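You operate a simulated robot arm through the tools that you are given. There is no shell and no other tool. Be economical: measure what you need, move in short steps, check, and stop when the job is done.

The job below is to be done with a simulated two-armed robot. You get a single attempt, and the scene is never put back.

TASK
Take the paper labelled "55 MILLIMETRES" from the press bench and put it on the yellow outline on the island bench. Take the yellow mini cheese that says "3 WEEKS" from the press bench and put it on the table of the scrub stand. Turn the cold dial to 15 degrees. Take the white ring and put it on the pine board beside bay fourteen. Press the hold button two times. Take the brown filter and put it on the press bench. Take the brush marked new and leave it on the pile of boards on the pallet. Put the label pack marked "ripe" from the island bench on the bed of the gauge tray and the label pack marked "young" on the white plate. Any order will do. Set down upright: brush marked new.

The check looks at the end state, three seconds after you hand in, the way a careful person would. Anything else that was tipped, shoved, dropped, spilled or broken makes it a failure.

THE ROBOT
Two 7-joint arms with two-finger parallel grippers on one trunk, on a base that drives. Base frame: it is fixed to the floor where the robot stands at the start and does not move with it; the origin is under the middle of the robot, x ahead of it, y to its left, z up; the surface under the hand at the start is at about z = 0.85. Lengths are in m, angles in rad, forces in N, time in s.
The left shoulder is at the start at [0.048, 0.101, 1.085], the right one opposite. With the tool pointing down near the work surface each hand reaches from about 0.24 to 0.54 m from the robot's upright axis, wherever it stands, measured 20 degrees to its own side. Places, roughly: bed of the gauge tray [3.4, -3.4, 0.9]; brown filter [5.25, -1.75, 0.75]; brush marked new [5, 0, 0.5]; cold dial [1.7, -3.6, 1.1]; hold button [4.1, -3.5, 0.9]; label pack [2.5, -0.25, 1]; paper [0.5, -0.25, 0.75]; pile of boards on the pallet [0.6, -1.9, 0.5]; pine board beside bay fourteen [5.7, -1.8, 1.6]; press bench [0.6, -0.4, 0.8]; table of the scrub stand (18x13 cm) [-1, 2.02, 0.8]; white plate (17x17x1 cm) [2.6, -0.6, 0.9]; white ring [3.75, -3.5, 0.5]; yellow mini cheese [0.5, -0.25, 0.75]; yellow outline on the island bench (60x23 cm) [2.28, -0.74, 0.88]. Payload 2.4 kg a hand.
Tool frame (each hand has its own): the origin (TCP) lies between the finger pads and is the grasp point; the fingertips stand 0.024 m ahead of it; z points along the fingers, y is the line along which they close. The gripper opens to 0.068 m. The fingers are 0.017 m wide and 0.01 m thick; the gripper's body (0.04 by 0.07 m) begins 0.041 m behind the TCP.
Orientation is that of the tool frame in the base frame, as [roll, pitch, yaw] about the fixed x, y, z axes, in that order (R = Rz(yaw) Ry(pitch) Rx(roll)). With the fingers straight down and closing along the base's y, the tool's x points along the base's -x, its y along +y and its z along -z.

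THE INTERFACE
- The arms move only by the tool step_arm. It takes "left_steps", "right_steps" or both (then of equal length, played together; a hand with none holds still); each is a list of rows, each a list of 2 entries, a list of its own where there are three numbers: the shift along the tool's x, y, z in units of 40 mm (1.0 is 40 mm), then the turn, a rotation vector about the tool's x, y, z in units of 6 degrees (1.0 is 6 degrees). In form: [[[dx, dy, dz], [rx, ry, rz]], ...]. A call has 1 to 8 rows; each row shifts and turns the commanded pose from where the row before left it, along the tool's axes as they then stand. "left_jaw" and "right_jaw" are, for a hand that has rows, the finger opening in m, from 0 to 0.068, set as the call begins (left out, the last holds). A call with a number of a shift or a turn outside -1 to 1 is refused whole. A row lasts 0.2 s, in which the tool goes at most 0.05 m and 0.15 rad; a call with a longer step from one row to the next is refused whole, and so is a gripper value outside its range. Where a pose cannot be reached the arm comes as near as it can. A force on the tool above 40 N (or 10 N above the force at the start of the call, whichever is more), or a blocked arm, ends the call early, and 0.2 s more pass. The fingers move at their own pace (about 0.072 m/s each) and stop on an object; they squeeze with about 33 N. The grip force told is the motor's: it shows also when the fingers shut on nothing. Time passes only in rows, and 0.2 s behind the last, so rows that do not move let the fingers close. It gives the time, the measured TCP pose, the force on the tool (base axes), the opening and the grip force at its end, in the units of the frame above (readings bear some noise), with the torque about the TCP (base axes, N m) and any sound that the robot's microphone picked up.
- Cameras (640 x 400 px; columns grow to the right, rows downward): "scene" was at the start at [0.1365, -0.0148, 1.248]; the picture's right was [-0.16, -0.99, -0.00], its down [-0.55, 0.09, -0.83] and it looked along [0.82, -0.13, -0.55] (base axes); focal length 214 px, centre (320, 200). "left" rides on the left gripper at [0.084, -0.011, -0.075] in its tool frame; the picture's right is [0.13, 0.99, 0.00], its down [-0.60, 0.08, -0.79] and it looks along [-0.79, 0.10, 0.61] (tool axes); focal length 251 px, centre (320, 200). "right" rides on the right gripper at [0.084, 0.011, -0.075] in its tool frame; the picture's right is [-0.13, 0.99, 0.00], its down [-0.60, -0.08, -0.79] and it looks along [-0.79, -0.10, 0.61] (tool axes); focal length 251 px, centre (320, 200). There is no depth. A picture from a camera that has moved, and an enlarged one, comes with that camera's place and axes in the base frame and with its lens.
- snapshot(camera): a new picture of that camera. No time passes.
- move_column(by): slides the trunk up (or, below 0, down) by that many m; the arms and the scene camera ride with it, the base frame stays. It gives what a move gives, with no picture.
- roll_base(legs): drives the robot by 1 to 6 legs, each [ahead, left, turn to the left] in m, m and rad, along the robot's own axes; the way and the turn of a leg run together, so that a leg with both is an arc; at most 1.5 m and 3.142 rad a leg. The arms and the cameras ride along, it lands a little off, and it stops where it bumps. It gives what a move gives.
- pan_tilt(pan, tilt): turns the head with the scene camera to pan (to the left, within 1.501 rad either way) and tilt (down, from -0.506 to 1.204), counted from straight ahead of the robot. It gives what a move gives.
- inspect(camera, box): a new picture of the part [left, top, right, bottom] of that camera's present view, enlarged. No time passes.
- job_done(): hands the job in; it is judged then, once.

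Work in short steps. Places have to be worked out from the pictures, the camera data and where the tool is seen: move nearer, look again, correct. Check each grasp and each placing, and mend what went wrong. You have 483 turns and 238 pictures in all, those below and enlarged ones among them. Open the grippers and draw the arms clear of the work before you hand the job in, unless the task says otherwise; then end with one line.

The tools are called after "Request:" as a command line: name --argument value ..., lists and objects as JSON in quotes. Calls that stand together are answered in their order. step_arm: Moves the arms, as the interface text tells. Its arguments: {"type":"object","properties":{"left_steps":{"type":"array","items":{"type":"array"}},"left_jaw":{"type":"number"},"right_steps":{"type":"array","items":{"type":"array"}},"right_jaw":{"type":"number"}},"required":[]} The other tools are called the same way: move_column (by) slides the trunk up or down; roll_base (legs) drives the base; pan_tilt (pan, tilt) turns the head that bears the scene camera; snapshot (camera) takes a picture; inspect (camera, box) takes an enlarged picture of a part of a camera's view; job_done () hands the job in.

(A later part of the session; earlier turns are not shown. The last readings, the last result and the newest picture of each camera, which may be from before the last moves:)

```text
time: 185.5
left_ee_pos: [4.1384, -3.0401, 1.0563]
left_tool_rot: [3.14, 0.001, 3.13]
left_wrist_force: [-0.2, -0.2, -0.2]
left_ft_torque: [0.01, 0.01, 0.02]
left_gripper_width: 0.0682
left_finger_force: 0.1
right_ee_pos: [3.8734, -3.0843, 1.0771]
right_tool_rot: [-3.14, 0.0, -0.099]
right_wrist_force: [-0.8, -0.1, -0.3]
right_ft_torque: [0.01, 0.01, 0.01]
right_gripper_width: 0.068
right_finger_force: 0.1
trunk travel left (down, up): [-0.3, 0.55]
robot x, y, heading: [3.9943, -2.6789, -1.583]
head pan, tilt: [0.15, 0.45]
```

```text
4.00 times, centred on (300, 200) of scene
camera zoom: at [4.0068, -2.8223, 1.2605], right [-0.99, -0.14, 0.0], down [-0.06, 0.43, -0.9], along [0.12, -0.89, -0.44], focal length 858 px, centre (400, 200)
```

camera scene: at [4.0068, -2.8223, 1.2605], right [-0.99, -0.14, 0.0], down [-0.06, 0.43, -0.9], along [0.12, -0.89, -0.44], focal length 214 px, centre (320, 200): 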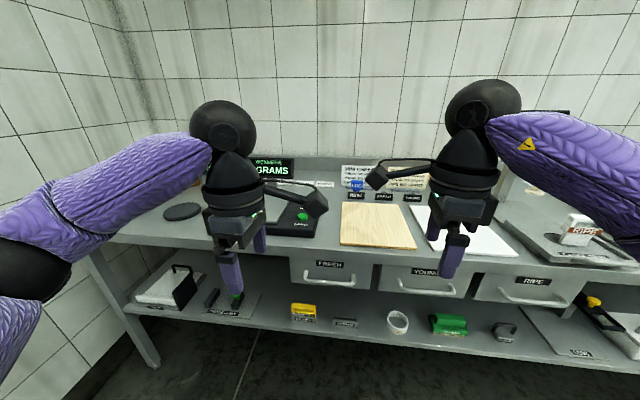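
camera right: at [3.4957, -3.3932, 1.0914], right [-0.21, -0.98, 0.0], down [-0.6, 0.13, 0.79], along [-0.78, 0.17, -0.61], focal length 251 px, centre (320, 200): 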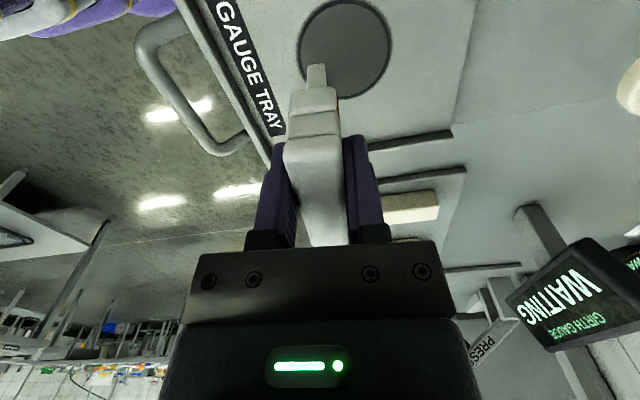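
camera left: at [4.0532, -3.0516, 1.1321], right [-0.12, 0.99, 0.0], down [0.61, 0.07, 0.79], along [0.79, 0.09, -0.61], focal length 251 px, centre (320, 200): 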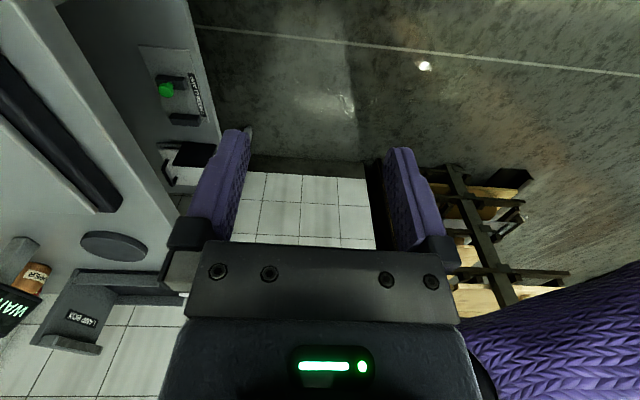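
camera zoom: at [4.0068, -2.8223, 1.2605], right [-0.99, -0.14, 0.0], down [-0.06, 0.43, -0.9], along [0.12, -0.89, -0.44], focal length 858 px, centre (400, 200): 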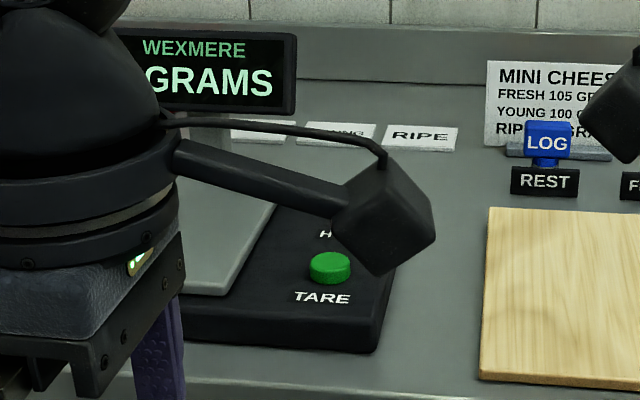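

HOLD must be right behind the camera box. I shift the left hand aside (+x) to see it.

Request:
step_arm --left_steps '[[[-0.9, 0, 0], [0, 0, 0]], [[-0.9, 0, 0], [0, 0, 0]], [[-0.9, 0, 0], [0, 0, 0]]]' --left_jaw 0.0

Request:
snapshot --camera "scene"

```text
time: 186.3
left_ee_pos: [4.2465, -3.0429, 1.0586]
left_tool_rot: [3.14, 0.0, 3.128]
left_wrist_force: [0.2, 0.1, -0.1]
left_ft_torque: [-0.02, 0.0, -0.01]
left_gripper_width: 0.0
left_finger_force: 23.4
right_ee_pos: [3.8735, -3.085, 1.0778]
right_tool_rot: [-3.141, 0.001, -0.1]
right_wrist_force: [-0.2, 1.1, -0.3]
right_ft_torque: [0.0, 0.01, -0.03]
right_gripper_width: 0.0678
right_finger_force: 0.1
trunk travel left (down, up): [-0.3, 0.55]
robot x, y, heading: [3.9959, -2.6845, -1.593]
head pan, tilt: [0.15, 0.45]
```

```text
153 pictures are left
camera scene: at [4.0069, -2.8222, 1.2605], right [-0.99, -0.14, 0.0], down [-0.06, 0.43, -0.9], along [0.12, -0.89, -0.44], focal length 214 px, centre (320, 200)
```

scene: 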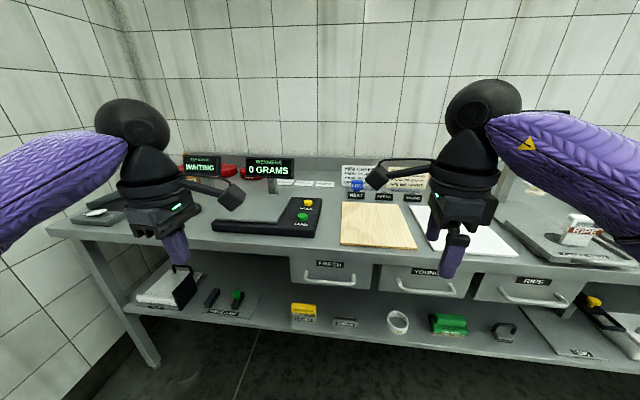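

HOLD (yellow) is at about [4.148, -3.51]. I drive forward 0.33 m so the left hand can reach it.

Request:
roll_base --legs '[[0.33, 0.0, 0.0]]'

Request:
pan_tilt --pan 0.2 --tilt 0.6

Request:
inspect --camera "scene" --box '[200, 110, 400, 235]'

```text
time: 188.5
left_ee_pos: [4.2419, -3.3714, 1.0597]
left_tool_rot: [3.14, 0.0, 3.129]
left_wrist_force: [0.0, -0.2, 0.6]
left_ft_torque: [0.0, -0.02, 0.0]
left_gripper_width: 0.0
left_finger_force: 23.5
right_ee_pos: [3.8695, -3.4124, 1.0766]
right_tool_rot: [3.142, 0.0, -0.099]
right_wrist_force: [0.0, -0.2, -0.5]
right_ft_torque: [0.01, 0.02, -0.01]
right_gripper_width: 0.0679
right_finger_force: 0.0
trunk travel left (down, up): [-0.3, 0.55]
robot x, y, heading: [3.9887, -3.0063, -1.582]
head pan, tilt: [0.15, 0.45]
```

```text
time: 189.2
left_ee_pos: [4.2426, -3.37, 1.0598]
left_tool_rot: [3.14, 0.001, 3.129]
left_wrist_force: [0.0, 0.2, -0.2]
left_ft_torque: [-0.02, -0.02, 0.0]
left_gripper_width: 0.0
left_finger_force: 23.6
right_ee_pos: [3.8699, -3.4122, 1.0762]
right_tool_rot: [3.141, 0.0, -0.099]
right_wrist_force: [-0.2, 0.1, 0.2]
right_ft_torque: [-0.02, 0.02, 0.03]
right_gripper_width: 0.0679
right_finger_force: 0.0
trunk travel left (down, up): [-0.3, 0.55]
robot x, y, heading: [3.9896, -3.0066, -1.586]
head pan, tilt: [0.201, 0.6]
```

```text
3.20 times, centred on (300, 172) of scene
camera zoom: at [4.0063, -3.1461, 1.2469], right [-0.98, -0.19, 0.0], down [-0.1, 0.56, -0.83], along [0.15, -0.81, -0.56], focal length 686 px, centre (384, 288)
```

zoom: 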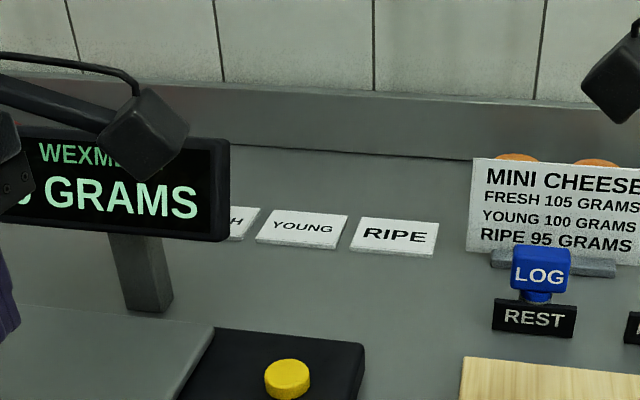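

HOLD's top is at [4.149, -3.517, 0.906]. I ease 5 cm ahead and move the closed left fingers above it.

Request:
roll_base --legs '[[0.04, 0.0, 0.0]]'

Request:
step_arm --left_steps '[[[0.46, -0.52, 0.2], [0, 0, 0]], [[0.46, -0.52, 0.2], [0, 0, 0]], [[0.46, -0.52, 0.2], [0, 0, 0]], [[0.46, -0.52, 0.2], [0, 0, 0]], [[0.46, -0.52, 0.2], [0, 0, 0]], [[0, 0, 0.5], [0, 0, 0]]]'

Request:
snapshot --camera "scene"

Request:
snapshot --camera "left"

```text
time: 190.1
left_ee_pos: [4.2416, -3.4103, 1.0589]
left_tool_rot: [3.14, -0.001, 3.132]
left_wrist_force: [0.1, -0.1, 0.2]
left_ft_torque: [0.01, -0.02, -0.03]
left_gripper_width: 0.0
left_finger_force: 23.7
right_ee_pos: [3.8695, -3.4549, 1.0765]
right_tool_rot: [-3.14, -0.001, -0.098]
right_wrist_force: [1.0, -0.5, -0.3]
right_ft_torque: [-0.02, -0.02, 0.04]
right_gripper_width: 0.0679
right_finger_force: 0.0
trunk travel left (down, up): [-0.3, 0.55]
robot x, y, heading: [3.9922, -3.0506, -1.582]
head pan, tilt: [0.201, 0.6]
```

```text
time: 191.4
left_ee_pos: [4.1485, -3.5148, 0.9988]
left_tool_rot: [3.141, -0.001, 3.131]
left_wrist_force: [-0.2, 0.5, 0.2]
left_ft_torque: [0.01, 0.04, 0.04]
left_gripper_width: 0.0
left_finger_force: 23.2
right_ee_pos: [3.8691, -3.4529, 1.0757]
right_tool_rot: [3.141, 0.0, -0.096]
right_wrist_force: [-0.3, 0.5, 0.1]
right_ft_torque: [0.01, 0.0, -0.01]
right_gripper_width: 0.068
right_finger_force: 0.1
trunk travel left (down, up): [-0.3, 0.55]
robot x, y, heading: [3.9919, -3.0494, -1.58]
head pan, tilt: [0.201, 0.6]
```

```text
151 pictures are left
camera scene: at [4.0058, -3.1863, 1.2469], right [-0.98, -0.19, 0.0], down [-0.11, 0.56, -0.82], along [0.15, -0.81, -0.57], focal length 214 px, centre (320, 200)
```

scene: 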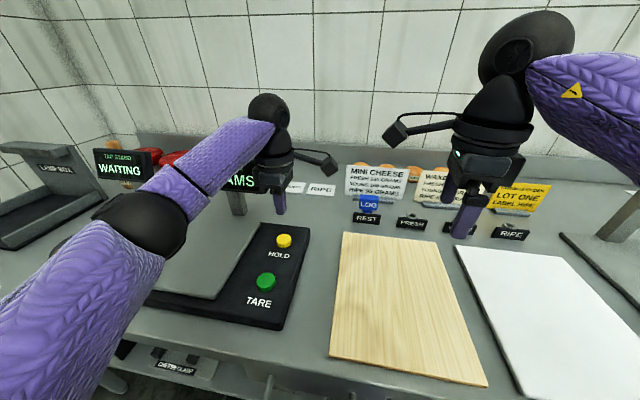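

```text
150 pictures are left
camera left: at [4.0638, -3.5257, 1.0729], right [-0.12, 0.99, 0.0], down [0.61, 0.07, 0.79], along [0.79, 0.09, -0.61], focal length 251 px, centre (320, 200)
```

left: 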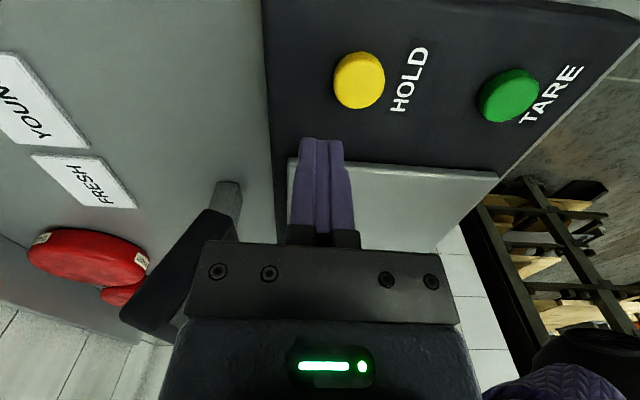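

From the hand camera HOLD is at about [4.139, -3.492, 0.915]. I correct the position and come down just above it.

Request:
step_arm --left_steps '[[[0.24, 0.55, 0.0], [0, 0, 0]], [[0, 0, 0.6], [0, 0, 0]], [[0, 0, 0.4], [0, 0, 0]]]'

Request:
snapshot --camera "left"

Request:
inspect --camera "scene" --box '[200, 160, 360, 280]'

```text
time: 192.2
left_ee_pos: [4.1382, -3.4906, 0.9586]
left_tool_rot: [3.141, 0.001, 3.131]
left_wrist_force: [0.9, -0.3, 0.2]
left_ft_torque: [-0.03, 0.03, -0.03]
left_gripper_width: 0.0004
left_finger_force: 23.4
right_ee_pos: [3.8685, -3.4519, 1.0754]
right_tool_rot: [-3.141, 0.0, -0.098]
right_wrist_force: [-0.1, 0.5, 1.0]
right_ft_torque: [-0.03, 0.04, -0.02]
right_gripper_width: 0.0679
right_finger_force: 0.0
trunk travel left (down, up): [-0.3, 0.55]
robot x, y, heading: [3.9925, -3.0474, -1.584]
head pan, tilt: [0.201, 0.6]
```

```text
149 pictures are left
camera left: at [4.0539, -3.5027, 1.0331], right [-0.12, 0.99, 0.0], down [0.6, 0.07, 0.79], along [0.79, 0.09, -0.61], focal length 251 px, centre (320, 200)
```

left: 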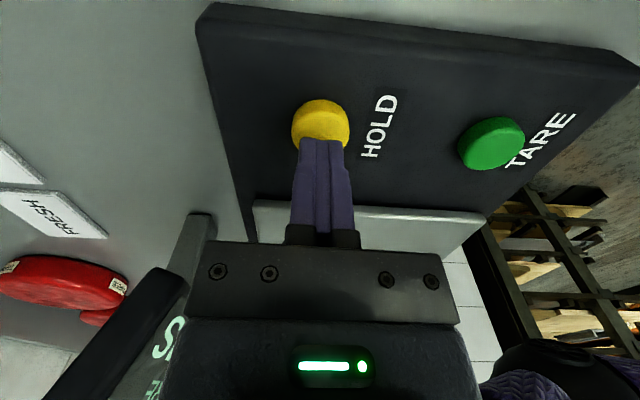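

```text
3.33 times, centred on (280, 220) of scene
camera zoom: at [4.0059, -3.1863, 1.2469], right [-0.98, -0.19, 0.0], down [-0.11, 0.56, -0.82], along [0.15, -0.81, -0.57], focal length 715 px, centre (453, 133)
```

zoom: 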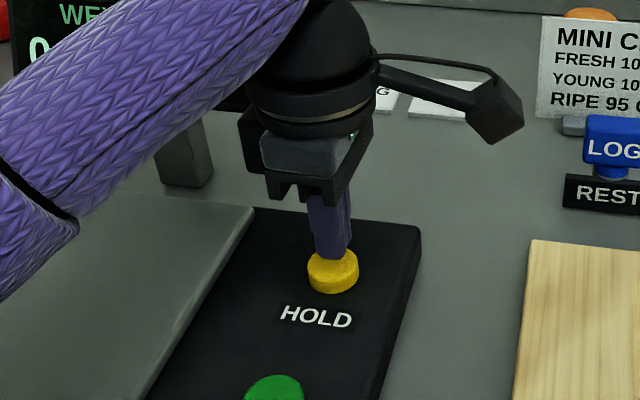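

Aligned over HOLD. I press down in small steps and watch force/sound.

Request:
step_arm --left_steps '[[[0, 0, 0.3], [0, 0, 0]], [[0, 0, 0.15], [0, 0, 0]]]'

Request:
step_arm --left_steps '[[[0, 0, 0.1], [0, 0, 0]]]'

```text
time: 192.8
left_ee_pos: [4.1393, -3.4912, 0.9426]
left_tool_rot: [-3.135, -0.001, 3.131]
left_wrist_force: [5.3, -4.9, 27.9]
left_ft_torque: [-0.08, -0.2, -0.24]
left_gripper_width: 0.0
left_finger_force: 23.3
right_ee_pos: [3.8693, -3.4513, 1.0786]
right_tool_rot: [3.141, -0.001, -0.1]
right_wrist_force: [0.2, -0.5, -0.2]
right_ft_torque: [-0.01, -0.02, 0.0]
right_gripper_width: 0.0681
right_finger_force: 0.0
trunk travel left (down, up): [-0.3, 0.55]
robot x, y, heading: [3.9913, -3.0496, -1.584]
head pan, tilt: [0.201, 0.6]
heard: click
```

```text
time: 193.2
left_ee_pos: [4.1395, -3.4903, 0.9431]
left_tool_rot: [-3.131, -0.002, 3.131]
left_wrist_force: [1.4, 3.9, 25.0]
left_ft_torque: [0.08, -0.1, -0.12]
left_gripper_width: 0.0
left_finger_force: 23.4
right_ee_pos: [3.8688, -3.4512, 1.0779]
right_tool_rot: [3.139, -0.001, -0.098]
right_wrist_force: [-0.2, -1.1, 0.5]
right_ft_torque: [0.03, 0.0, 0.02]
right_gripper_width: 0.068
right_finger_force: 0.1
trunk travel left (down, up): [-0.3, 0.55]
robot x, y, heading: [3.9901, -3.0493, -1.584]
head pan, tilt: [0.201, 0.6]
stopped in row 1 (left hand): the force on the tool passed its limit at 45 N (the readings are from after the stop); the commanded pose is now the measured one
```

One click was heard. I lift fully off and check the display before the second press.

Request:
step_arm --left_steps '[[[0, 0, -0.5], [0, 0, 0]], [[0, 0, -0.3], [0, 0, 0]], [[0, 0, 0], [0, 0, 0]]]'

Request:
snapshot --camera "scene"

```text
time: 194.0
left_ee_pos: [4.1377, -3.4924, 0.9726]
left_tool_rot: [-3.136, 0.0, 3.132]
left_wrist_force: [-0.1, -0.4, -0.2]
left_ft_torque: [-0.02, 0.03, -0.01]
left_gripper_width: 0.0
left_finger_force: 23.4
right_ee_pos: [3.8682, -3.452, 1.0764]
right_tool_rot: [-3.141, 0.001, -0.098]
right_wrist_force: [0.3, -0.4, -0.6]
right_ft_torque: [0.0, 0.02, -0.05]
right_gripper_width: 0.068
right_finger_force: 0.0
trunk travel left (down, up): [-0.3, 0.55]
robot x, y, heading: [3.9912, -3.0489, -1.582]
head pan, tilt: [0.201, 0.6]
```

```text
147 pictures are left
camera scene: at [4.006, -3.1863, 1.2468], right [-0.98, -0.19, 0.0], down [-0.11, 0.56, -0.82], along [0.15, -0.81, -0.57], focal length 214 px, centre (320, 200)
```

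scene: 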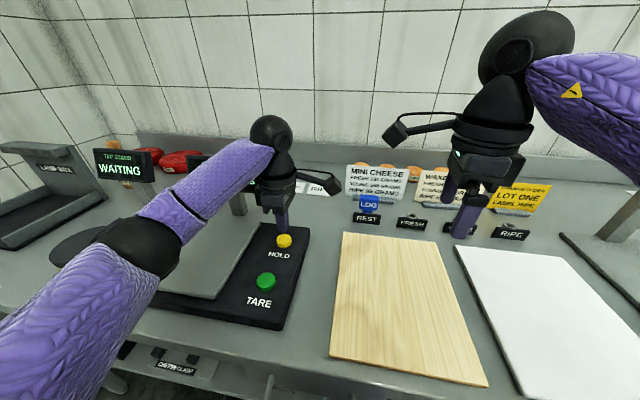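

Second press, to the same depth.

Request:
step_arm --left_steps '[[[0, 0, 0.45], [0, 0, 0]], [[0, 0, 0.2], [0, 0, 0]], [[0, 0, 0.14], [0, 0, 0]]]'

Request:
step_arm --left_steps '[[[0, 0, -0.7], [0, 0, 0]], [[0, 0, -0.7], [0, 0, 0]], [[0, 0, -0.7], [0, 0, 0]]]'

```text
time: 194.8
left_ee_pos: [4.1404, -3.4924, 0.9434]
left_tool_rot: [-3.131, -0.002, 3.134]
left_wrist_force: [3.3, -5.7, 20.4]
left_ft_torque: [-0.12, -0.07, -0.04]
left_gripper_width: 0.0003
left_finger_force: 23.7
right_ee_pos: [3.8693, -3.4519, 1.076]
right_tool_rot: [-3.14, 0.001, -0.099]
right_wrist_force: [-0.3, 0.0, 1.4]
right_ft_torque: [0.01, -0.03, 0.0]
right_gripper_width: 0.0682
right_finger_force: 0.0
trunk travel left (down, up): [-0.3, 0.55]
robot x, y, heading: [3.9883, -3.0459, -1.586]
head pan, tilt: [0.201, 0.6]
heard: click
```

```text
time: 195.6
left_ee_pos: [4.14, -3.4915, 1.0269]
left_tool_rot: [-3.137, -0.002, 3.132]
left_wrist_force: [0.9, 0.0, 0.3]
left_ft_torque: [-0.02, -0.02, -0.02]
left_gripper_width: 0.0
left_finger_force: 23.6
right_ee_pos: [3.8698, -3.4525, 1.0764]
right_tool_rot: [-3.141, -0.001, -0.098]
right_wrist_force: [-0.3, 1.5, -0.6]
right_ft_torque: [-0.03, -0.01, -0.02]
right_gripper_width: 0.0679
right_finger_force: 0.0
trunk travel left (down, up): [-0.3, 0.55]
robot x, y, heading: [3.9873, -3.049, -1.581]
head pan, tilt: [0.201, 0.6]
```

Two clicks in total. I retract the left hand, back off and look at the white ring on the lower shelf.

Request:
step_arm --left_steps '[[[0, 0.9, -0.3], [0, 0, 0]], [[0, 0.9, -0.3], [0, 0, 0]], [[0, 0.9, 0], [0, 0, 0]]]' --left_jaw 0.068

Request:
roll_base --legs '[[-0.5, 0.0, 0.0]]'

Request:
move_column --by -0.3

Request:
pan_tilt --pan -0.2 --tilt 0.5

Request:
snapshot --camera "scene"

```text
time: 196.4
left_ee_pos: [4.1414, -3.3831, 1.0477]
left_tool_rot: [-3.136, -0.001, 3.131]
left_wrist_force: [0.2, 0.6, -0.2]
left_ft_torque: [-0.03, 0.01, -0.03]
left_gripper_width: 0.0679
left_finger_force: 0.0
right_ee_pos: [3.8685, -3.4533, 1.076]
right_tool_rot: [3.141, -0.001, -0.097]
right_wrist_force: [0.3, -0.1, 0.4]
right_ft_torque: [0.01, -0.02, 0.0]
right_gripper_width: 0.068
right_finger_force: 0.1
trunk travel left (down, up): [-0.3, 0.55]
robot x, y, heading: [3.9878, -3.0488, -1.584]
head pan, tilt: [0.201, 0.6]
```

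```text
time: 199.4
left_ee_pos: [4.1484, -2.8755, 1.0488]
left_tool_rot: [-3.134, -0.001, 3.131]
left_wrist_force: [-0.8, -0.3, -0.5]
left_ft_torque: [-0.05, 0.01, 0.0]
left_gripper_width: 0.0679
left_finger_force: 0.1
right_ee_pos: [3.8749, -2.9436, 1.0763]
right_tool_rot: [3.14, 0.0, -0.098]
right_wrist_force: [0.0, 0.6, 0.0]
right_ft_torque: [-0.06, 0.02, 0.01]
right_gripper_width: 0.0682
right_finger_force: 0.0
trunk travel left (down, up): [-0.3, 0.55]
robot x, y, heading: [3.9977, -2.5417, -1.589]
head pan, tilt: [0.201, 0.6]
```

```text
time: 202.4
left_ee_pos: [4.1483, -2.8738, 0.7475]
left_tool_rot: [-3.134, -0.002, 3.131]
left_wrist_force: [0.3, 0.0, -0.5]
left_ft_torque: [-0.03, -0.04, -0.03]
left_gripper_width: 0.068
left_finger_force: 0.0
right_ee_pos: [3.8751, -2.9424, 0.7761]
right_tool_rot: [3.141, -0.002, -0.097]
right_wrist_force: [-0.6, -0.3, 0.4]
right_ft_torque: [0.02, -0.01, 0.01]
right_gripper_width: 0.0679
right_finger_force: 0.1
trunk travel left (down, up): [0.0, 0.849]
robot x, y, heading: [3.9998, -2.5405, -1.582]
head pan, tilt: [0.201, 0.6]
```

```text
time: 203.2
left_ee_pos: [4.1492, -2.8753, 0.7483]
left_tool_rot: [-3.136, -0.001, 3.131]
left_wrist_force: [-0.3, 0.2, 0.0]
left_ft_torque: [0.02, 0.01, 0.0]
left_gripper_width: 0.068
left_finger_force: 0.1
right_ee_pos: [3.876, -2.943, 0.7769]
right_tool_rot: [-3.141, 0.0, -0.098]
right_wrist_force: [-0.6, -0.2, -1.0]
right_ft_torque: [0.02, -0.01, 0.0]
right_gripper_width: 0.0682
right_finger_force: 0.0
trunk travel left (down, up): [0.0, 0.849]
robot x, y, heading: [3.9937, -2.5407, -1.582]
head pan, tilt: [-0.201, 0.499]
```

```text
146 pictures are left
camera scene: at [3.9756, -2.7694, 0.9469], right [-0.98, 0.21, 0.0], down [0.1, 0.47, -0.88], along [-0.19, -0.86, -0.48], focal length 214 px, centre (320, 200)
```

scene: 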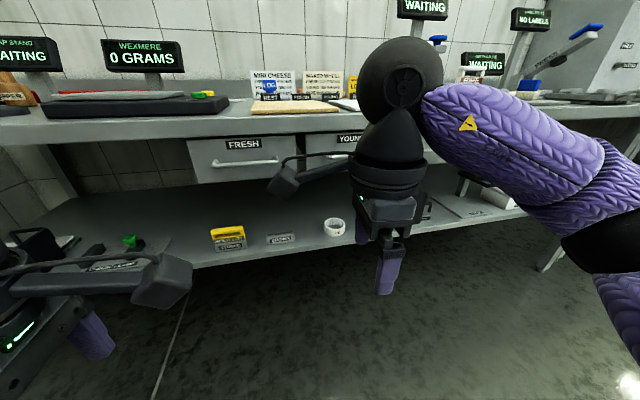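

I measure the ring: it's at about [3.79, -3.39, 0.485]. I enlarge it to judge its size.

Request:
inspect --camera "scene" --box '[300, 205, 364, 245]'

```text
10.00 times, centred on (332, 225) of scene
camera zoom: at [3.9756, -2.7694, 0.9469], right [-0.98, 0.21, 0.0], down [0.1, 0.47, -0.88], along [-0.19, -0.86, -0.48], focal length 2145 px, centre (200, -50)
```

zoom: 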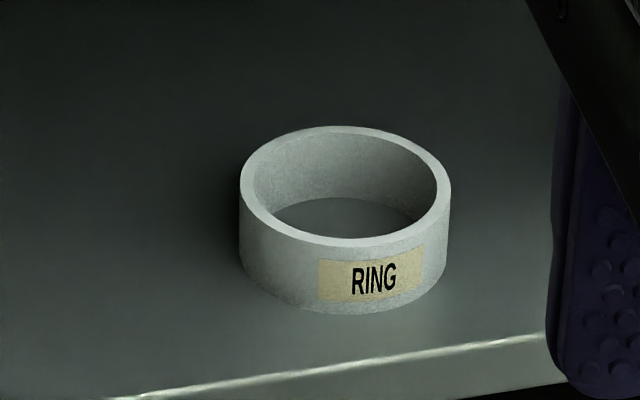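

OD ≈ 76 mm, so the ring must be held by its wall, with the tool tilted forward under the bench. I turn the right wrist a further 90° (camera to the front/top) and then tilt it 45° forward.

Request:
step_arm --right_steps '[[[0, 0, 0], [0, 0, 1]], [[0, 0, 0], [0, 0, 1]], [[0, 0, 0], [0, 0, 1]], [[0, 0, 0], [0, 0, 1]], [[0, 0, 0], [0, 0, 1]], [[0, 0, 0], [0, 0, 1]], [[0, 0, 0], [0, 0, 1]], [[0, 0, 0], [0, 0, 1]]]'

Request:
step_arm --right_steps '[[[0, 0, 0], [0, 0, 1]], [[0, 0, 0], [0, 0, 1]], [[0, 0, 0], [0, 0, 1]], [[0, 0, 0], [0, 0, 1]], [[0, 0, 0], [0, 0, 1]], [[0, 0, 0], [0, 0, 0.3]]]'

Request:
step_arm --right_steps '[[[0, 0, 0], [0, 1, 0]], [[0, 0, 0], [0, 1, 0]], [[0, 0, 0], [0, 1, 0]], [[0, 0, 0], [0, 1, 0]], [[0, 0, 0], [0, 1, 0]], [[0, 0, 0], [0, 1, 0]], [[0, 0, 0], [0, 1, 0]], [[0, 0, 0], [0, 0.5, 0]]]'

Request:
snapshot --camera "scene"

```text
time: 205.0
left_ee_pos: [4.1481, -2.8748, 0.7489]
left_tool_rot: [-3.135, -0.003, 3.132]
left_wrist_force: [0.0, -0.4, 0.2]
left_ft_torque: [-0.02, -0.01, 0.03]
left_gripper_width: 0.0679
left_finger_force: 0.1
right_ee_pos: [3.8756, -2.9441, 0.7766]
right_tool_rot: [-3.138, -0.001, -0.937]
right_wrist_force: [0.1, 1.0, -0.1]
right_ft_torque: [-0.01, 0.01, -0.02]
right_gripper_width: 0.0681
right_finger_force: 0.2
trunk travel left (down, up): [0.0, 0.849]
robot x, y, heading: [3.9999, -2.5418, -1.58]
head pan, tilt: [-0.201, 0.499]
```

```text
time: 206.4
left_ee_pos: [4.1493, -2.8763, 0.7469]
left_tool_rot: [-3.134, -0.002, 3.13]
left_wrist_force: [0.1, 0.3, 0.0]
left_ft_torque: [0.02, 0.0, -0.03]
left_gripper_width: 0.0679
left_finger_force: 0.2
right_ee_pos: [3.8754, -2.9436, 0.7753]
right_tool_rot: [3.141, 0.001, -1.491]
right_wrist_force: [-1.0, -0.4, -0.2]
right_ft_torque: [0.04, -0.02, -0.01]
right_gripper_width: 0.0683
right_finger_force: 0.0
trunk travel left (down, up): [0.0, 0.849]
robot x, y, heading: [3.9949, -2.5428, -1.585]
head pan, tilt: [-0.201, 0.499]
```

```text
time: 208.2
left_ee_pos: [4.1486, -2.8764, 0.7489]
left_tool_rot: [-3.135, -0.003, 3.131]
left_wrist_force: [0.1, 0.0, -0.4]
left_ft_torque: [-0.01, 0.0, 0.0]
left_gripper_width: 0.0679
left_finger_force: 0.0
right_ee_pos: [3.8755, -2.9432, 0.7757]
right_tool_rot: [-3.141, -0.787, -1.492]
right_wrist_force: [0.4, -0.2, -0.3]
right_ft_torque: [-0.02, -0.02, 0.0]
right_gripper_width: 0.0678
right_finger_force: 0.0
trunk travel left (down, up): [0.0, 0.849]
robot x, y, heading: [3.9944, -2.5408, -1.588]
head pan, tilt: [-0.201, 0.499]
```

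```text
144 pictures are left
camera scene: at [3.9755, -2.7694, 0.9469], right [-0.98, 0.21, 0.0], down [0.1, 0.47, -0.88], along [-0.19, -0.86, -0.48], focal length 214 px, centre (320, 200)
```

scene: 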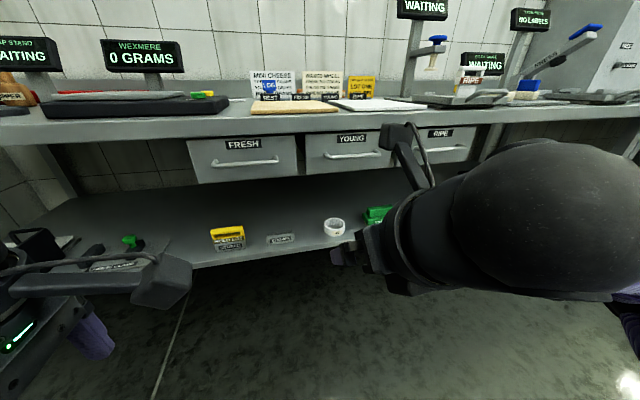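

The tilted pose works. I lower the right hand in front of the shelf and pull the left hand back a bit before driving forward.

Request:
step_arm --right_steps '[[[-0.7, 0, 0.7], [0, 0, 0]], [[-0.7, 0, 0.7], [0, 0, 0]], [[-0.7, 0, 0.7], [0, 0, 0]], [[-0.7, 0, 0.7], [0, 0, 0]], [[-0.7, 0, 0.7], [0, 0, 0]]]' --left_steps '[[[0, 0.4, 0], [0, 0, 0]], [[0, 0.4, 0], [0, 0, 0]], [[0, 0.4, 0], [0, 0, 0]], [[0, 0.4, 0], [0, 0, 0]], [[0, 0.2, 0], [0, 0, 0]]]' --right_jaw 0.045

Request:
roll_base --legs '[[0.2, 0.0, 0.0]]'

Request:
snapshot --camera "right"

Request:
snapshot --camera "scene"

```text
time: 209.4
left_ee_pos: [4.149, -2.8034, 0.7476]
left_tool_rot: [-3.137, -0.001, 3.133]
left_wrist_force: [0.3, 0.0, 0.4]
left_ft_torque: [-0.02, 0.01, -0.01]
left_gripper_width: 0.0681
left_finger_force: 0.0
right_ee_pos: [3.8765, -2.9559, 0.5801]
right_tool_rot: [3.14, -0.784, -1.49]
right_wrist_force: [-0.7, 0.5, 0.4]
right_ft_torque: [0.02, -0.03, 0.02]
right_gripper_width: 0.0452
right_finger_force: 0.1
right hand out of reach, approached as far as the arm can: row 2
trunk travel left (down, up): [0.0, 0.849]
robot x, y, heading: [3.9978, -2.5404, -1.593]
head pan, tilt: [-0.201, 0.499]
```

```text
time: 211.0
left_ee_pos: [4.1468, -2.9993, 0.7479]
left_tool_rot: [-3.134, -0.001, 3.13]
left_wrist_force: [0.9, -1.1, 0.0]
left_ft_torque: [-0.01, 0.0, 0.02]
left_gripper_width: 0.068
left_finger_force: 0.1
right_ee_pos: [3.8749, -3.1528, 0.5805]
right_tool_rot: [-3.14, -0.785, -1.492]
right_wrist_force: [0.2, -1.1, 0.3]
right_ft_torque: [-0.03, -0.02, 0.03]
right_gripper_width: 0.0453
right_finger_force: 0.0
trunk travel left (down, up): [0.0, 0.849]
robot x, y, heading: [3.9921, -2.7364, -1.584]
head pan, tilt: [-0.201, 0.499]
```

```text
143 pictures are left
camera right: at [3.8638, -3.1605, 0.6929], right [-1.0, 0.01, -0.09], down [0.0, 0.99, 0.13], along [0.09, 0.13, -0.99], focal length 251 px, centre (320, 200)
```

right: 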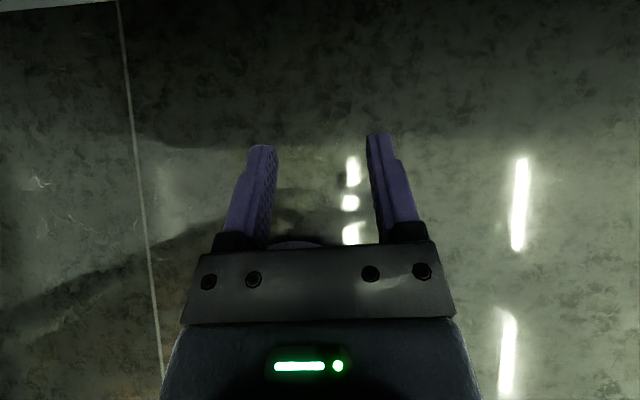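

```text
142 pictures are left
camera scene: at [3.973, -2.9664, 0.9469], right [-0.98, 0.21, 0.0], down [0.1, 0.47, -0.88], along [-0.19, -0.86, -0.48], focal length 214 px, centre (320, 200)
```

scene: 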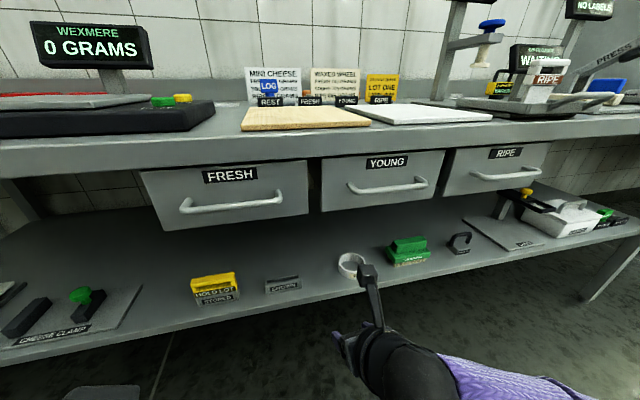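

The ring is at [3.785, -3.395]. I lower the hand further before moving in under the drawer, then drive closer.

Request:
step_arm --right_steps '[[[-0.55, 0, 0.55], [0, 0, 0]], [[-0.55, 0, 0.55], [0, 0, 0]]]'

Request:
roll_base --legs '[[0.14, 0.0, 0.0]]'

Request:
snapshot --camera "right"

Request:
snapshot --camera "scene"

```text
time: 211.6
left_ee_pos: [4.1462, -2.9998, 0.7474]
left_tool_rot: [-3.135, 0.002, 3.131]
left_wrist_force: [-0.7, 0.3, -0.1]
left_ft_torque: [0.01, -0.04, -0.01]
left_gripper_width: 0.0681
left_finger_force: 0.0
right_ee_pos: [3.8876, -3.159, 0.5366]
right_tool_rot: [-3.121, -0.776, -1.505]
right_wrist_force: [-2.0, 0.8, -0.8]
right_ft_torque: [-0.06, -0.13, 0.06]
right_gripper_width: 0.0448
right_finger_force: 0.0
right hand out of reach, approached as far as the arm can: row 1, 2
trunk travel left (down, up): [0.0, 0.849]
robot x, y, heading: [3.996, -2.7385, -1.581]
head pan, tilt: [-0.201, 0.499]
```

```text
time: 212.9
left_ee_pos: [4.1446, -3.1387, 0.7484]
left_tool_rot: [-3.134, -0.002, 3.13]
left_wrist_force: [1.0, 0.2, 0.0]
left_ft_torque: [0.01, 0.02, -0.01]
left_gripper_width: 0.0679
left_finger_force: 0.0
right_ee_pos: [3.8834, -3.2972, 0.5362]
right_tool_rot: [-3.128, -0.77, -1.499]
right_wrist_force: [-0.4, 0.4, -0.6]
right_ft_torque: [-0.01, -0.01, -0.01]
right_gripper_width: 0.0449
right_finger_force: 0.0
trunk travel left (down, up): [0.0, 0.849]
robot x, y, heading: [3.9905, -2.8802, -1.58]
head pan, tilt: [-0.201, 0.499]
```

```text
141 pictures are left
camera right: at [3.8727, -3.3068, 0.6485], right [-1.0, 0.01, -0.1], down [0.0, 0.99, 0.15], along [0.1, 0.15, -0.98], focal length 251 px, centre (320, 200)
```

right: 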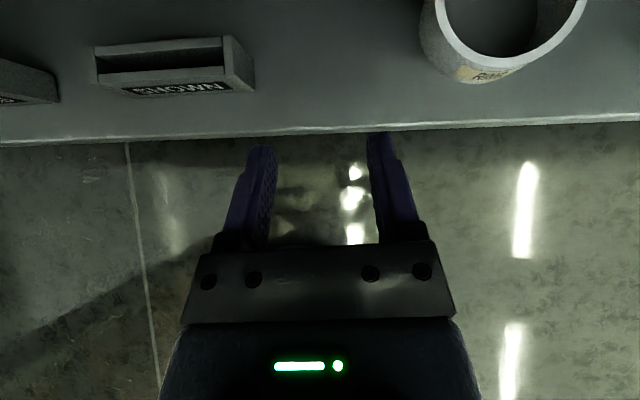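

```text
140 pictures are left
camera scene: at [3.9708, -3.1055, 0.9469], right [-0.98, 0.21, 0.0], down [0.1, 0.47, -0.88], along [-0.19, -0.86, -0.48], focal length 214 px, centre (320, 200)
```

scene: 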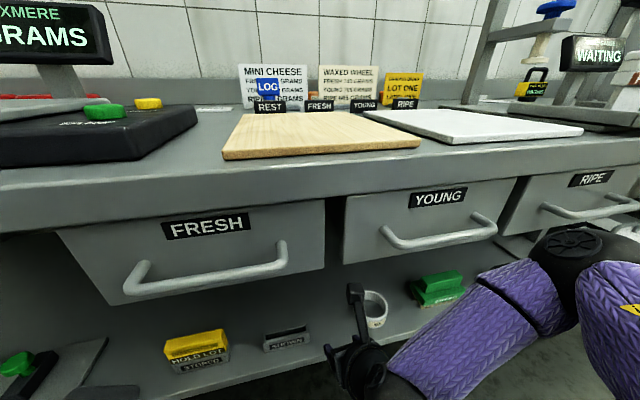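

Triangulating again: shelf z≈0.50, ring top ≈0.533, ring centre ≈[3.80, -3.37]. I raise a little, shift to be astride its +x wall, and look.

Request:
step_arm --right_steps '[[[0.55, 0, -0.55], [0, 0, 0]], [[0.1, 0.6, -0.1], [0, 0, 0]], [[0, 0.6, 0], [0, 0, 0]], [[0.3, 0, 0.3], [0, 0, 0]]]'

Request:
snapshot --camera "right"

```text
time: 213.9
left_ee_pos: [4.1441, -3.1402, 0.7474]
left_tool_rot: [-3.133, 0.0, 3.131]
left_wrist_force: [-0.1, -0.7, 0.0]
left_ft_torque: [0.01, -0.02, -0.03]
left_gripper_width: 0.068
left_finger_force: 0.0
right_ee_pos: [3.8382, -3.3179, 0.5739]
right_tool_rot: [-3.133, -0.772, -1.498]
right_wrist_force: [-0.3, -0.3, 0.0]
right_ft_torque: [0.02, 0.0, 0.01]
right_gripper_width: 0.0447
right_finger_force: 0.0
trunk travel left (down, up): [0.0, 0.849]
robot x, y, heading: [3.9895, -2.8764, -1.584]
head pan, tilt: [-0.201, 0.499]
```

```text
139 pictures are left
camera right: at [3.8262, -3.3282, 0.6855], right [-1.0, 0.01, -0.1], down [0.0, 0.99, 0.15], along [0.1, 0.15, -0.98], focal length 251 px, centre (320, 200)
```

right: 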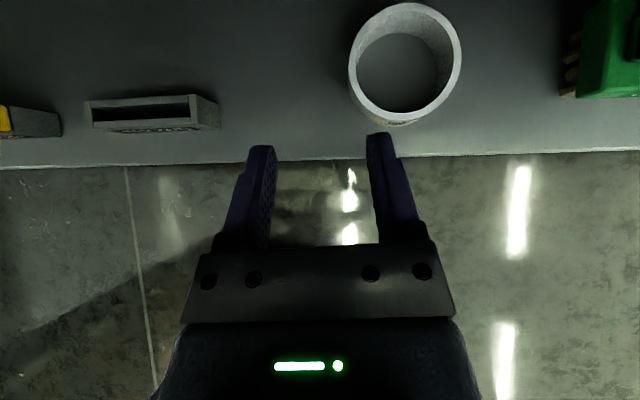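

Ring OD ≈70 mm, centre [3.793, -3.384], top 0.531. I line up with its +x wall and move down along the tool axis so one finger goes inside.

Request:
step_arm --right_steps '[[[0.415, 0.45, 0.68], [0, 0, 0]], [[0, 0, 0.4], [0, 0, 0]]]'

Request:
snapshot --camera "right"

```text
time: 214.5
left_ee_pos: [4.1459, -3.1395, 0.747]
left_tool_rot: [-3.134, -0.001, 3.13]
left_wrist_force: [0.1, 0.1, -0.2]
left_ft_torque: [-0.01, 0.0, 0.0]
left_gripper_width: 0.0679
left_finger_force: 0.0
right_ee_pos: [3.8219, -3.3613, 0.5519]
right_tool_rot: [-3.132, -0.77, -1.499]
right_wrist_force: [-0.4, -0.2, -0.7]
right_ft_torque: [0.02, 0.01, 0.02]
right_gripper_width: 0.0451
right_finger_force: 0.0
trunk travel left (down, up): [0.0, 0.849]
robot x, y, heading: [3.9934, -2.8789, -1.583]
head pan, tilt: [-0.201, 0.499]
```

```text
138 pictures are left
camera right: at [3.8106, -3.3703, 0.6647], right [-1.0, 0.01, -0.1], down [0.0, 0.99, 0.15], along [0.1, 0.15, -0.98], focal length 251 px, centre (320, 200)
```

right: 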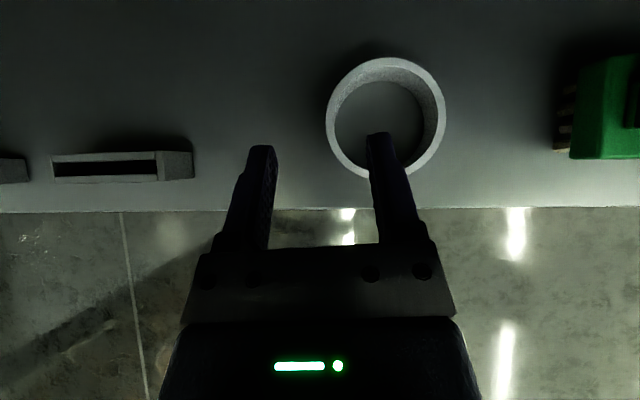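

The right finger is over the ring's inside, the left outside. I go down further and close.

Request:
step_arm --right_steps '[[[0, 0, 0.4], [0, 0, 0]], [[0, 0, 0.35], [0, 0, 0]]]'

Request:
step_arm --right_steps '[[[0, 0, 0], [0, 0, 0]], [[0, 0, 0], [0, 0, 0]], [[0, 0, 0], [0, 0, 0]]]' --right_jaw 0.0

Request:
snapshot --camera "right"

```text
time: 215.1
left_ee_pos: [4.1444, -3.1388, 0.7477]
left_tool_rot: [-3.134, -0.001, 3.129]
left_wrist_force: [-0.1, -0.5, 0.0]
left_ft_torque: [0.0, -0.02, 0.01]
left_gripper_width: 0.0678
left_finger_force: 0.0
right_ee_pos: [3.8247, -3.3815, 0.5315]
right_tool_rot: [-3.131, -0.769, -1.499]
right_wrist_force: [-0.3, 0.9, -0.2]
right_ft_torque: [0.0, -0.01, 0.01]
right_gripper_width: 0.045
right_finger_force: 0.1
trunk travel left (down, up): [0.0, 0.849]
robot x, y, heading: [3.9931, -2.876, -1.584]
head pan, tilt: [-0.201, 0.499]
```

```text
time: 215.9
left_ee_pos: [4.1449, -3.1397, 0.7474]
left_tool_rot: [-3.133, -0.002, 3.13]
left_wrist_force: [0.1, -0.2, 0.4]
left_ft_torque: [0.01, -0.02, -0.01]
left_gripper_width: 0.068
left_finger_force: 0.0
right_ee_pos: [3.825, -3.3828, 0.5317]
right_tool_rot: [-3.13, -0.772, -1.501]
right_wrist_force: [-0.1, 0.3, 0.1]
right_ft_torque: [0.01, -0.01, -0.03]
right_gripper_width: 0.0001
right_finger_force: 23.5
trunk travel left (down, up): [0.0, 0.849]
robot x, y, heading: [3.9915, -2.8751, -1.59]
head pan, tilt: [-0.201, 0.499]
```

```text
137 pictures are left
camera right: at [3.813, -3.3909, 0.6439], right [-1.0, 0.01, -0.1], down [0.0, 0.99, 0.15], along [0.1, 0.15, -0.98], focal length 251 px, centre (320, 200)
```

right: 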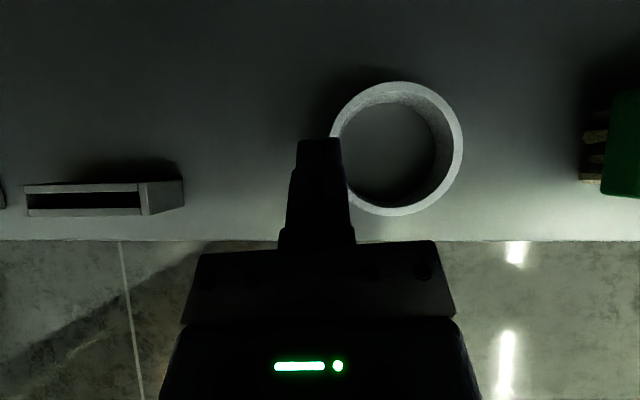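

The fingers closed above the ring, so the ring is lower (top ≈0.50, centre [3.785, -3.397]). I reopen, then go down ~3.5 cm and view.

Request:
step_arm --right_steps '[[[0, 0.06, 0], [0, 0, 0]], [[0, 0.06, 0], [0, 0, 0]], [[0, 0, 0], [0, 0, 0]]]' --right_jaw 0.045

Request:
step_arm --right_steps '[[[-0.19, 0, 0.41], [0, 0, 0]], [[-0.19, 0, 0.41], [0, 0, 0]]]'

Request:
snapshot --camera "right"

```text
time: 216.7
left_ee_pos: [4.145, -3.1396, 0.7478]
left_tool_rot: [-3.136, -0.005, 3.13]
left_wrist_force: [-0.7, 1.0, 0.1]
left_ft_torque: [-0.02, 0.03, 0.02]
left_gripper_width: 0.0679
left_finger_force: 0.1
right_ee_pos: [3.8191, -3.3822, 0.532]
right_tool_rot: [-3.13, -0.772, -1.499]
right_wrist_force: [0.6, 0.8, 0.2]
right_ft_torque: [-0.02, 0.01, -0.01]
right_gripper_width: 0.045
right_finger_force: 0.0
trunk travel left (down, up): [0.0, 0.849]
robot x, y, heading: [3.992, -2.8775, -1.584]
head pan, tilt: [-0.201, 0.499]
```

```text
time: 217.3
left_ee_pos: [4.1459, -3.1387, 0.7481]
left_tool_rot: [-3.134, -0.001, 3.13]
left_wrist_force: [0.2, 0.5, 0.8]
left_ft_torque: [-0.01, 0.05, 0.02]
left_gripper_width: 0.068
left_finger_force: 0.1
right_ee_pos: [3.8215, -3.3964, 0.4972]
right_tool_rot: [-3.132, -0.771, -1.499]
right_wrist_force: [-0.2, 0.2, 0.8]
right_ft_torque: [-0.01, -0.02, 0.03]
right_gripper_width: 0.045
right_finger_force: 0.1
trunk travel left (down, up): [0.0, 0.849]
robot x, y, heading: [3.9932, -2.8752, -1.59]
head pan, tilt: [-0.201, 0.499]
```

```text
136 pictures are left
camera right: at [3.81, -3.4047, 0.6092], right [-1.0, 0.01, -0.1], down [0.0, 0.99, 0.15], along [0.1, 0.15, -0.98], focal length 251 px, centre (320, 200)
```

right: 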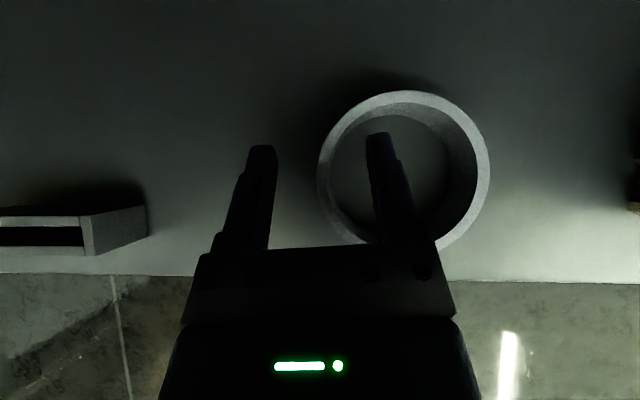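

The ring wall now lies between the fingers. I close.

Request:
step_arm --right_steps '[[[0, 0, 0], [0, 0, 0]], [[0, 0, 0], [0, 0, 0]], [[0, 0, 0], [0, 0, 0]]]' --right_jaw 0.0

Request:
snapshot --camera "right"

```text
time: 218.1
left_ee_pos: [4.145, -3.1387, 0.7474]
left_tool_rot: [-3.134, -0.002, 3.13]
left_wrist_force: [0.0, 0.4, -0.6]
left_ft_torque: [-0.01, 0.0, -0.01]
left_gripper_width: 0.068
left_finger_force: 0.2
right_ee_pos: [3.8208, -3.3965, 0.4978]
right_tool_rot: [-3.13, -0.772, -1.499]
right_wrist_force: [0.5, 0.7, 0.1]
right_ft_torque: [-0.01, 0.01, -0.01]
right_gripper_width: 0.0072
right_finger_force: 29.4
trunk travel left (down, up): [0.0, 0.849]
robot x, y, heading: [3.9919, -2.8776, -1.584]
head pan, tilt: [-0.201, 0.499]
```

```text
135 pictures are left
camera right: at [3.8099, -3.4047, 0.6091], right [-1.0, 0.01, -0.1], down [0.0, 0.99, 0.15], along [0.1, 0.15, -0.98], focal length 251 px, centre (320, 200)
```

right: 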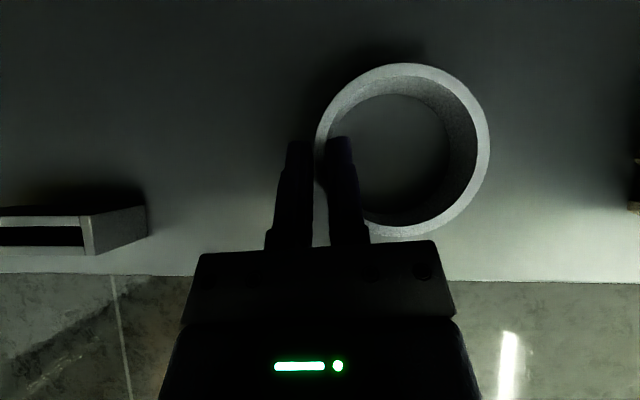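

Wall gripped (7.2 mm). I lift 2.5 cm and back straight out.

Request:
step_arm --right_steps '[[[0.22, 0, -0.22], [0, 0, 0]], [[0.22, 0, -0.22], [0, 0, 0]]]'

Request:
roll_base --legs '[[-0.5, 0.0, 0.0]]'

Request:
snapshot --camera "right"

Request:
snapshot --camera "scene"

```text
time: 218.7
left_ee_pos: [4.1456, -3.139, 0.7465]
left_tool_rot: [-3.135, -0.002, 3.13]
left_wrist_force: [-0.2, -0.7, 0.4]
left_ft_torque: [0.01, 0.0, -0.01]
left_gripper_width: 0.0681
left_finger_force: 0.1
right_ee_pos: [3.8202, -3.3937, 0.5211]
right_tool_rot: [-3.131, -0.773, -1.497]
right_wrist_force: [0.8, -0.2, -0.7]
right_ft_torque: [0.0, 0.01, 0.03]
right_gripper_width: 0.0073
right_finger_force: 29.5
trunk travel left (down, up): [0.0, 0.849]
robot x, y, heading: [3.9897, -2.8759, -1.586]
head pan, tilt: [-0.201, 0.499]
```

```text
time: 221.7
left_ee_pos: [4.152, -2.6442, 0.7478]
left_tool_rot: [-3.134, 0.0, 3.131]
left_wrist_force: [1.0, 0.3, 0.6]
left_ft_torque: [-0.03, -0.01, 0.01]
left_gripper_width: 0.0681
left_finger_force: 0.1
right_ee_pos: [3.8278, -2.8993, 0.5218]
right_tool_rot: [-3.129, -0.771, -1.5]
right_wrist_force: [0.5, -0.3, -0.5]
right_ft_torque: [0.02, 0.0, 0.0]
right_gripper_width: 0.0069
right_finger_force: 29.1
trunk travel left (down, up): [0.0, 0.849]
robot x, y, heading: [4.0019, -2.3836, -1.586]
head pan, tilt: [-0.201, 0.499]
```

```text
134 pictures are left
camera right: at [3.8169, -2.9088, 0.6339], right [-1.0, 0.01, -0.1], down [0.0, 0.99, 0.15], along [0.1, 0.15, -0.98], focal length 251 px, centre (320, 200)
```

right: 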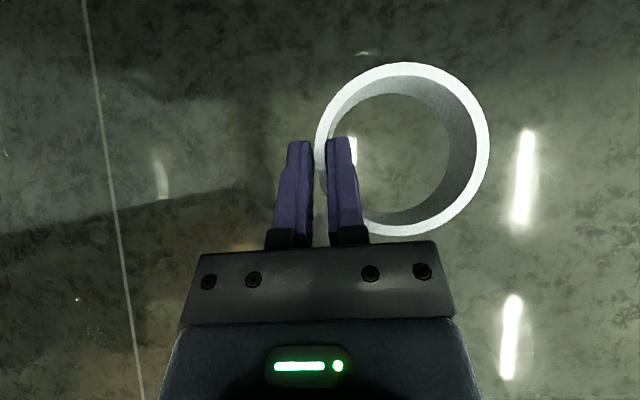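

```text
133 pictures are left
camera scene: at [3.9778, -2.6108, 0.9469], right [-0.98, 0.21, 0.0], down [0.1, 0.47, -0.88], along [-0.19, -0.86, -0.48], focal length 214 px, centre (320, 200)
```

scene: 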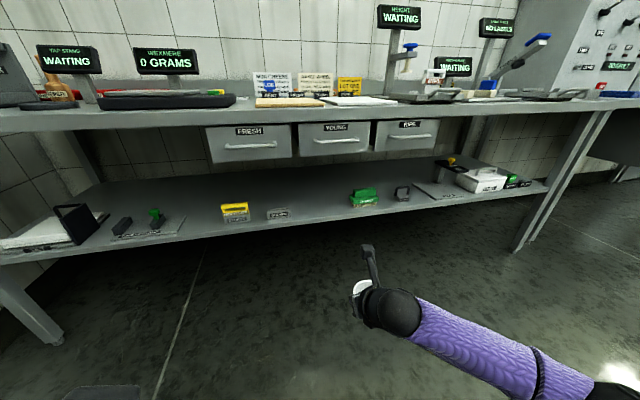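

The ring is held level. I raise the trunk, turn to heading 0 and drive towards the rack aisle to look for bay fourteen.

Request:
move_column --by 0.35

Request:
roll_base --legs '[[0.0, 0.0, 1.586], [0.0, 1.4, 0.0]]'

Request:
pan_tilt --pan -0.3 --tilt 0.1

Request:
snapshot --camera "scene"

```text
time: 225.1
left_ee_pos: [4.151, -2.6444, 1.0969]
left_tool_rot: [-3.137, 0.0, 3.131]
left_wrist_force: [-0.3, 0.2, -0.1]
left_ft_torque: [0.0, 0.02, 0.03]
left_gripper_width: 0.0679
left_finger_force: 0.0
right_ee_pos: [3.8285, -2.9009, 0.8717]
right_tool_rot: [-3.13, -0.772, -1.498]
right_wrist_force: [1.2, -0.2, -0.6]
right_ft_torque: [-0.02, 0.01, -0.01]
right_gripper_width: 0.0067
right_finger_force: 29.3
trunk travel left (down, up): [-0.35, 0.5]
robot x, y, heading: [4.0009, -2.3813, -1.584]
head pan, tilt: [-0.201, 0.499]
```

```text
time: 235.9
left_ee_pos: [4.2857, -0.8235, 1.0964]
left_tool_rot: [-3.135, -0.003, -1.593]
left_wrist_force: [0.0, 0.0, -1.3]
left_ft_torque: [-0.01, 0.03, -0.01]
left_gripper_width: 0.0679
left_finger_force: 0.0
right_ee_pos: [4.5372, -1.1514, 0.8717]
right_tool_rot: [-3.131, -0.771, 0.06]
right_wrist_force: [-1.3, 0.0, -1.0]
right_ft_torque: [0.04, -0.01, 0.0]
right_gripper_width: 0.0055
right_finger_force: 28.9
trunk travel left (down, up): [-0.35, 0.5]
robot x, y, heading: [4.0221, -0.9769, -0.024]
head pan, tilt: [-0.201, 0.499]
```

```text
time: 236.8
left_ee_pos: [4.2855, -0.8234, 1.0977]
left_tool_rot: [-3.134, -0.002, -1.594]
left_wrist_force: [-0.1, 0.7, 0.0]
left_ft_torque: [0.01, 0.02, -0.03]
left_gripper_width: 0.0678
left_finger_force: 0.1
right_ee_pos: [4.5371, -1.1513, 0.8712]
right_tool_rot: [-3.131, -0.77, 0.062]
right_wrist_force: [-0.3, 0.3, -0.9]
right_ft_torque: [0.0, 0.0, 0.0]
right_gripper_width: 0.0053
right_finger_force: 28.6
trunk travel left (down, up): [-0.35, 0.5]
robot x, y, heading: [4.02, -0.9731, -0.028]
head pan, tilt: [-0.3, 0.099]
```

```text
132 pictures are left
camera scene: at [4.1487, -1.0045, 1.3435], right [-0.32, -0.95, 0.0], down [-0.1, 0.03, -0.99], along [0.94, -0.32, -0.1], focal length 214 px, centre (320, 200)
```

scene: 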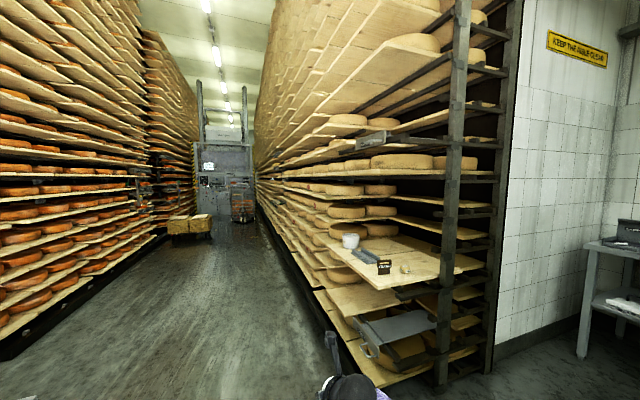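

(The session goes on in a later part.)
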